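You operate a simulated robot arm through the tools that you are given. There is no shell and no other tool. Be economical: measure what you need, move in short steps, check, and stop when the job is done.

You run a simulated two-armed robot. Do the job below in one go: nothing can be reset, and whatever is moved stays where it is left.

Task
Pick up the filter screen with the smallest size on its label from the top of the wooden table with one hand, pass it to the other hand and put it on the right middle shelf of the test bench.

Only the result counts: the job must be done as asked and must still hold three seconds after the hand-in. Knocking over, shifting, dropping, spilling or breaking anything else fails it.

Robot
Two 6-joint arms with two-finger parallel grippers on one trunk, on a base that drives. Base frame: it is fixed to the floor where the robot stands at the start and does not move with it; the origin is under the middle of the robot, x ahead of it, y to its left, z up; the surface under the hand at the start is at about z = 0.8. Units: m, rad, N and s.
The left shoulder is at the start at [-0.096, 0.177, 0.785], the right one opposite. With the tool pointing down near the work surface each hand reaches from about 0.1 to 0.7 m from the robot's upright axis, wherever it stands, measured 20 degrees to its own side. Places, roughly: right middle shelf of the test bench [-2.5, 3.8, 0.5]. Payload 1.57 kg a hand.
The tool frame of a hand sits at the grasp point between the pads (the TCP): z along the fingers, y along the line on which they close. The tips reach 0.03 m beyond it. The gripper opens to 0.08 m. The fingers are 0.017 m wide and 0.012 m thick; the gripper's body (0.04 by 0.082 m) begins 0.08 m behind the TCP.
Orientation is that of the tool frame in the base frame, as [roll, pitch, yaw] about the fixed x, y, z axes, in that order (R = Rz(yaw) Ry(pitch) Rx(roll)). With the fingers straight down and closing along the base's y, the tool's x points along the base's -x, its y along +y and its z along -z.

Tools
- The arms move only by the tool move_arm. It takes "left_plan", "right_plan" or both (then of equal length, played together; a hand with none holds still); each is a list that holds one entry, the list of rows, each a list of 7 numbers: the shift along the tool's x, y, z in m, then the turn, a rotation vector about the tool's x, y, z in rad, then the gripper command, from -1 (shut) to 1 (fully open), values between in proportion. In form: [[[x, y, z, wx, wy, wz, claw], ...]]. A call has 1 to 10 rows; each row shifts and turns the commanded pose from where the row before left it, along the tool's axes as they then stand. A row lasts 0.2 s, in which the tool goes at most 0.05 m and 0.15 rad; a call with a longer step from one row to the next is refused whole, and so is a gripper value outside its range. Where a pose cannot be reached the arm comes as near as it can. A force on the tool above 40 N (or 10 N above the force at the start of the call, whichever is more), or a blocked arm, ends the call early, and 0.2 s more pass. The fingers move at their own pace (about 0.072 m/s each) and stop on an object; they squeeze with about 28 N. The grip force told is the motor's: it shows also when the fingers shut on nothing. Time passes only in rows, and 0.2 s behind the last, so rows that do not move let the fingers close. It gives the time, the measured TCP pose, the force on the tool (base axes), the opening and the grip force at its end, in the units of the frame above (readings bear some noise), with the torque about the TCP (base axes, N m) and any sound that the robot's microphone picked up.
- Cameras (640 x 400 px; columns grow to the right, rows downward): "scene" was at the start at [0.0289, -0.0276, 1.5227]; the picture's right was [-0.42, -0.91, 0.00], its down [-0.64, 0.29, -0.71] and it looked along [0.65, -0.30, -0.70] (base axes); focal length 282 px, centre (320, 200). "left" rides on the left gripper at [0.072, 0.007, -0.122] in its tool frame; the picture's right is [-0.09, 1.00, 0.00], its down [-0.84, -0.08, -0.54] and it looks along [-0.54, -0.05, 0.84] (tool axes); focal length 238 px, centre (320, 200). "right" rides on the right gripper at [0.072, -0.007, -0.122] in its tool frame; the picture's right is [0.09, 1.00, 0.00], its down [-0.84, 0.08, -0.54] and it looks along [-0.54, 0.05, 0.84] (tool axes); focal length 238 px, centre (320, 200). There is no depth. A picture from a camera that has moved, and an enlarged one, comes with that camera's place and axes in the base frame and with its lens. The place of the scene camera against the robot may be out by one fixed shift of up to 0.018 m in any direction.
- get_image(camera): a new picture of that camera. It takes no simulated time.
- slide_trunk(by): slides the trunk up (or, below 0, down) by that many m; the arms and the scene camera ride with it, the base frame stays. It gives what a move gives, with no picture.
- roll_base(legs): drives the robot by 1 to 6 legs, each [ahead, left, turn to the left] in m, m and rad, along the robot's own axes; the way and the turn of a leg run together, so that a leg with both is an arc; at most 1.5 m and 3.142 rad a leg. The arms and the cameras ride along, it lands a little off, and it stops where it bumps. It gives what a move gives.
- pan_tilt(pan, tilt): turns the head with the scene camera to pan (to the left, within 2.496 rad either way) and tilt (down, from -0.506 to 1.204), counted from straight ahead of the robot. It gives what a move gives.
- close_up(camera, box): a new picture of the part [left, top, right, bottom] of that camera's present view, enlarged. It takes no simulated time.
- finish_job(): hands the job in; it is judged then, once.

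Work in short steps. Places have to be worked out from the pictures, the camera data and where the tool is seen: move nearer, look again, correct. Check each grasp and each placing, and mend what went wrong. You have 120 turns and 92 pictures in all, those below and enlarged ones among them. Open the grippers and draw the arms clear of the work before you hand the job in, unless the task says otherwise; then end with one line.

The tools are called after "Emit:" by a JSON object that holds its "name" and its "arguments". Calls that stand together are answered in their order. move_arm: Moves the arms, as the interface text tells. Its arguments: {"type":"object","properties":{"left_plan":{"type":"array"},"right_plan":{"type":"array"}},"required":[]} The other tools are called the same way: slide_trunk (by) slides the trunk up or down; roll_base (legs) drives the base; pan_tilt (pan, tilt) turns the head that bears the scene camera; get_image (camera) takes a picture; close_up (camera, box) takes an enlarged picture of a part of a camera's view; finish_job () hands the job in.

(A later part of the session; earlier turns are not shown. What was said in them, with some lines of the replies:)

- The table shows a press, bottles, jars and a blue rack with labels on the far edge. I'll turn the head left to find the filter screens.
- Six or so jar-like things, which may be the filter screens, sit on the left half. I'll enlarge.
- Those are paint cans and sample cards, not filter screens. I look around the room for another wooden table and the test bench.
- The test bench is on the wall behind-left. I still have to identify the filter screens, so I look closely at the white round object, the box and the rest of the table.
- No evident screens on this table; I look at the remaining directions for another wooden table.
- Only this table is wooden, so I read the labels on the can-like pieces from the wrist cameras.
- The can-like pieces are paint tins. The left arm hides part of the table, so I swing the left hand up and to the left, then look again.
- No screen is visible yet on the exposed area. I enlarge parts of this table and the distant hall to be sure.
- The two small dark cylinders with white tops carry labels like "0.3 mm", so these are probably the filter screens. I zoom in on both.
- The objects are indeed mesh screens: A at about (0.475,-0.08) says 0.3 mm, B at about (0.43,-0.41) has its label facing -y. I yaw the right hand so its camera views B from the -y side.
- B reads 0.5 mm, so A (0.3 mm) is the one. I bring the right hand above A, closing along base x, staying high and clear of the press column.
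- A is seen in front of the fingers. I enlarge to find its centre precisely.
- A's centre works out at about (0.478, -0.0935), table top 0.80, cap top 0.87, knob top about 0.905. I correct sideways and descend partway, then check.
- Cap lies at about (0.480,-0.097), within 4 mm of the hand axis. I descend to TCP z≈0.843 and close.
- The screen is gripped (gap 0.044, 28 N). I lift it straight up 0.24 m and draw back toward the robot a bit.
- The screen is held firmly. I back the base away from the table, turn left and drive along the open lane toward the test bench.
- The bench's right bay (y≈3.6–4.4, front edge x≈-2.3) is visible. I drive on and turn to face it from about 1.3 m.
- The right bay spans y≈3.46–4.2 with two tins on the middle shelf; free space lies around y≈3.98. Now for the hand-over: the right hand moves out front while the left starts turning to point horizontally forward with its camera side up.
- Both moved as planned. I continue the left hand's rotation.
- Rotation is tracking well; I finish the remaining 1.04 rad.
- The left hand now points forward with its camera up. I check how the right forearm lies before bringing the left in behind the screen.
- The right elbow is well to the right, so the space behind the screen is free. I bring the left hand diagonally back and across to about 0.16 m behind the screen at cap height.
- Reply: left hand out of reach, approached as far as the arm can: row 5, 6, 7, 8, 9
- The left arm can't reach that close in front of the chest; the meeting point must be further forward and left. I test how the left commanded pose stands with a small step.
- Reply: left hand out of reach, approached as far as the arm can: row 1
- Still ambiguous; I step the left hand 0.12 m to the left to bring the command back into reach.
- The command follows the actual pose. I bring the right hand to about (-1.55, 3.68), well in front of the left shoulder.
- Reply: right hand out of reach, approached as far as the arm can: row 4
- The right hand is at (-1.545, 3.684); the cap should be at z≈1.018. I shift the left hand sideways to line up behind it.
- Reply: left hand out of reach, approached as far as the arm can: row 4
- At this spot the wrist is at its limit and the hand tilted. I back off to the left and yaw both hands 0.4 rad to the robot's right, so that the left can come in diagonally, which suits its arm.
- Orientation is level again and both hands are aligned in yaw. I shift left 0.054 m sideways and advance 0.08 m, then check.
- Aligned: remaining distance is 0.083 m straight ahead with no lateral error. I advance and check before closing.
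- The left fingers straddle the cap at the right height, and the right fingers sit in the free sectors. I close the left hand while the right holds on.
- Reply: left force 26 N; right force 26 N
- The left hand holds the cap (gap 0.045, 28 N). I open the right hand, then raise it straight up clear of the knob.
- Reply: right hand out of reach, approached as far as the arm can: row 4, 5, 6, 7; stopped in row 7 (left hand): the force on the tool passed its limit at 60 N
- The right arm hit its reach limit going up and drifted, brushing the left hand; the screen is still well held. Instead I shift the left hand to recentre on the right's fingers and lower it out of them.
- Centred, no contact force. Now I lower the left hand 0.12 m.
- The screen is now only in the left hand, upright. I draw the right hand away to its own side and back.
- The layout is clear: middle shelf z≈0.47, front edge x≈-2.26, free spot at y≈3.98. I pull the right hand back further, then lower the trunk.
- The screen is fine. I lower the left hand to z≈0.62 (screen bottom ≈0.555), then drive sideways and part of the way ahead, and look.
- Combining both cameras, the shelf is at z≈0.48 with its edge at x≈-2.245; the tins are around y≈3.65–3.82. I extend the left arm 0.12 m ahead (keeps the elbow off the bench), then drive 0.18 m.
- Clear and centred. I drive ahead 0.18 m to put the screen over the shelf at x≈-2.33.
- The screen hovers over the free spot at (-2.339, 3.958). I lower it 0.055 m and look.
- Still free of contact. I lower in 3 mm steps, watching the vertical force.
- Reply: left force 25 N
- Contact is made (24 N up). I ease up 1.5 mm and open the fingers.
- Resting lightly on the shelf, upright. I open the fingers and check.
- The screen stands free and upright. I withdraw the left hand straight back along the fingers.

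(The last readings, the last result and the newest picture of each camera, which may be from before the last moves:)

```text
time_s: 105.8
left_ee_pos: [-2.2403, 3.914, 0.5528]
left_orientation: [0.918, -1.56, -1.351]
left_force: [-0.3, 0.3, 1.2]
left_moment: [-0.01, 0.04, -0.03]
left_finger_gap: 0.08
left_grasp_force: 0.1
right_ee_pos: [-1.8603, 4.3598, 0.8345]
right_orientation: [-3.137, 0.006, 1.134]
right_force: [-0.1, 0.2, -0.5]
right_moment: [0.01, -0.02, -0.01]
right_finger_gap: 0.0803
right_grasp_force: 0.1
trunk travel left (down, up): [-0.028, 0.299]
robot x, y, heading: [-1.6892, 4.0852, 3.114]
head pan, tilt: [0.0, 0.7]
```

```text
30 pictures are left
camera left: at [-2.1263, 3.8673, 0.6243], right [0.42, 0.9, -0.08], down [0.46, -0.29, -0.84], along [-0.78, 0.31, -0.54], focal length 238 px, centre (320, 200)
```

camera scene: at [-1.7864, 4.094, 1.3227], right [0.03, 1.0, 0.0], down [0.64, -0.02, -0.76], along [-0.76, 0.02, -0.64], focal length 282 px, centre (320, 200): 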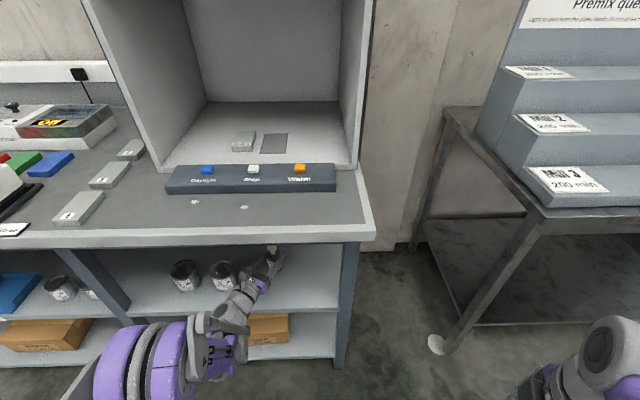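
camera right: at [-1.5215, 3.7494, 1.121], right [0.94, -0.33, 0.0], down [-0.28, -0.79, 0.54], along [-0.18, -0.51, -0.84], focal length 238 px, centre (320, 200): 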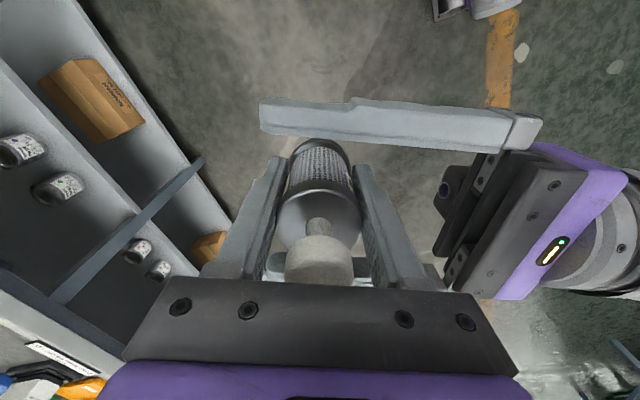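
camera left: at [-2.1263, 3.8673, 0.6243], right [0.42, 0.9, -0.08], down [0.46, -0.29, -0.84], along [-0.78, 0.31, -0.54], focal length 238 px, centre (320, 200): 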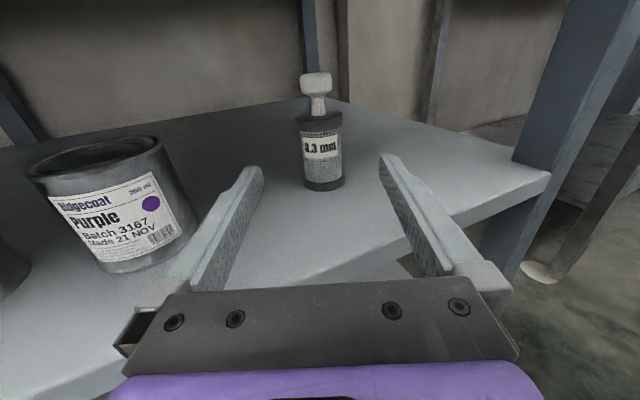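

The screen stands on the shelf and the tin is untouched. I drive the base straight back, which moves the hand away from both.

Emit:
{"name": "roll_base", "arguments": {"legs": [[-0.45, 0, 0]]}}

Emit:
{"name": "get_image", "arguments": {"camera": "scene"}}

Emit:
{"name": "get_image", "arguments": {"camera": "left"}}

```text
time_s: 108.5
left_ee_pos: [-1.7938, 3.8986, 0.5528]
left_orientation: [0.901, -1.561, -1.331]
left_force: [0.4, 0.1, 0.1]
left_moment: [0.04, -0.03, 0.0]
left_finger_gap: 0.0798
left_grasp_force: 0.1
right_ee_pos: [-1.4149, 4.3483, 0.8342]
right_orientation: [-3.136, 0.005, 1.138]
right_force: [0.0, -0.2, -0.3]
right_moment: [0.01, 0.04, -0.01]
right_finger_gap: 0.0799
right_grasp_force: 0.1
trunk travel left (down, up): [-0.028, 0.299]
robot x, y, heading: [-1.2444, 4.0713, 3.114]
head pan, tilt: [0.0, 0.7]
```

```text
29 pictures are left
camera scene: at [-1.34, 4.0819, 1.3227], right [0.02, 1.0, 0.0], down [0.64, -0.02, -0.77], along [-0.76, 0.02, -0.64], focal length 282 px, centre (320, 200)
```

scene: 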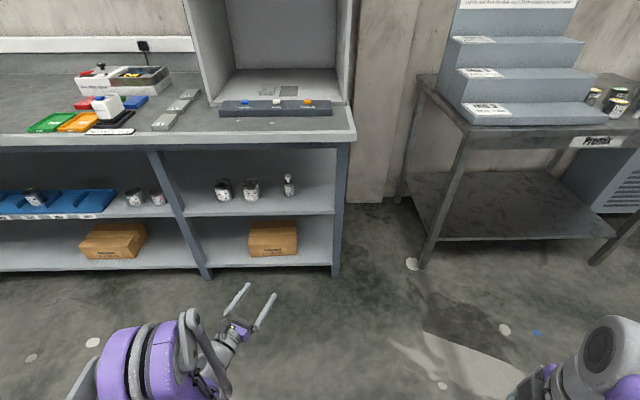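

```text
28 pictures are left
camera left: at [-1.6801, 3.8537, 0.6244], right [0.42, 0.91, -0.08], down [0.46, -0.29, -0.84], along [-0.79, 0.31, -0.53], focal length 238 px, centre (320, 200)
```

left: 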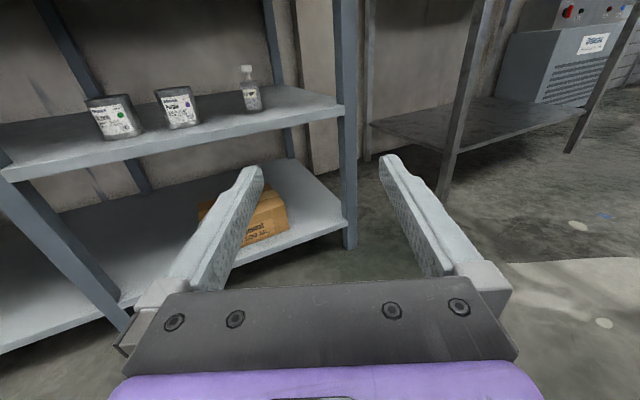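

The 0.3 mm screen stands upright on the right middle shelf beside the untouched tins. Both grippers are open and clear, so I hand in.

Emit:
{"name": "finish_job", "arguments": {}}

```text
The job is handed in.
```

The 0.3 mm filter screen, the smaller of the two found on the table (the other reads 0.5 mm), was picked up with the right hand, passed to the left and set upright on the right middle shelf of the test bench.
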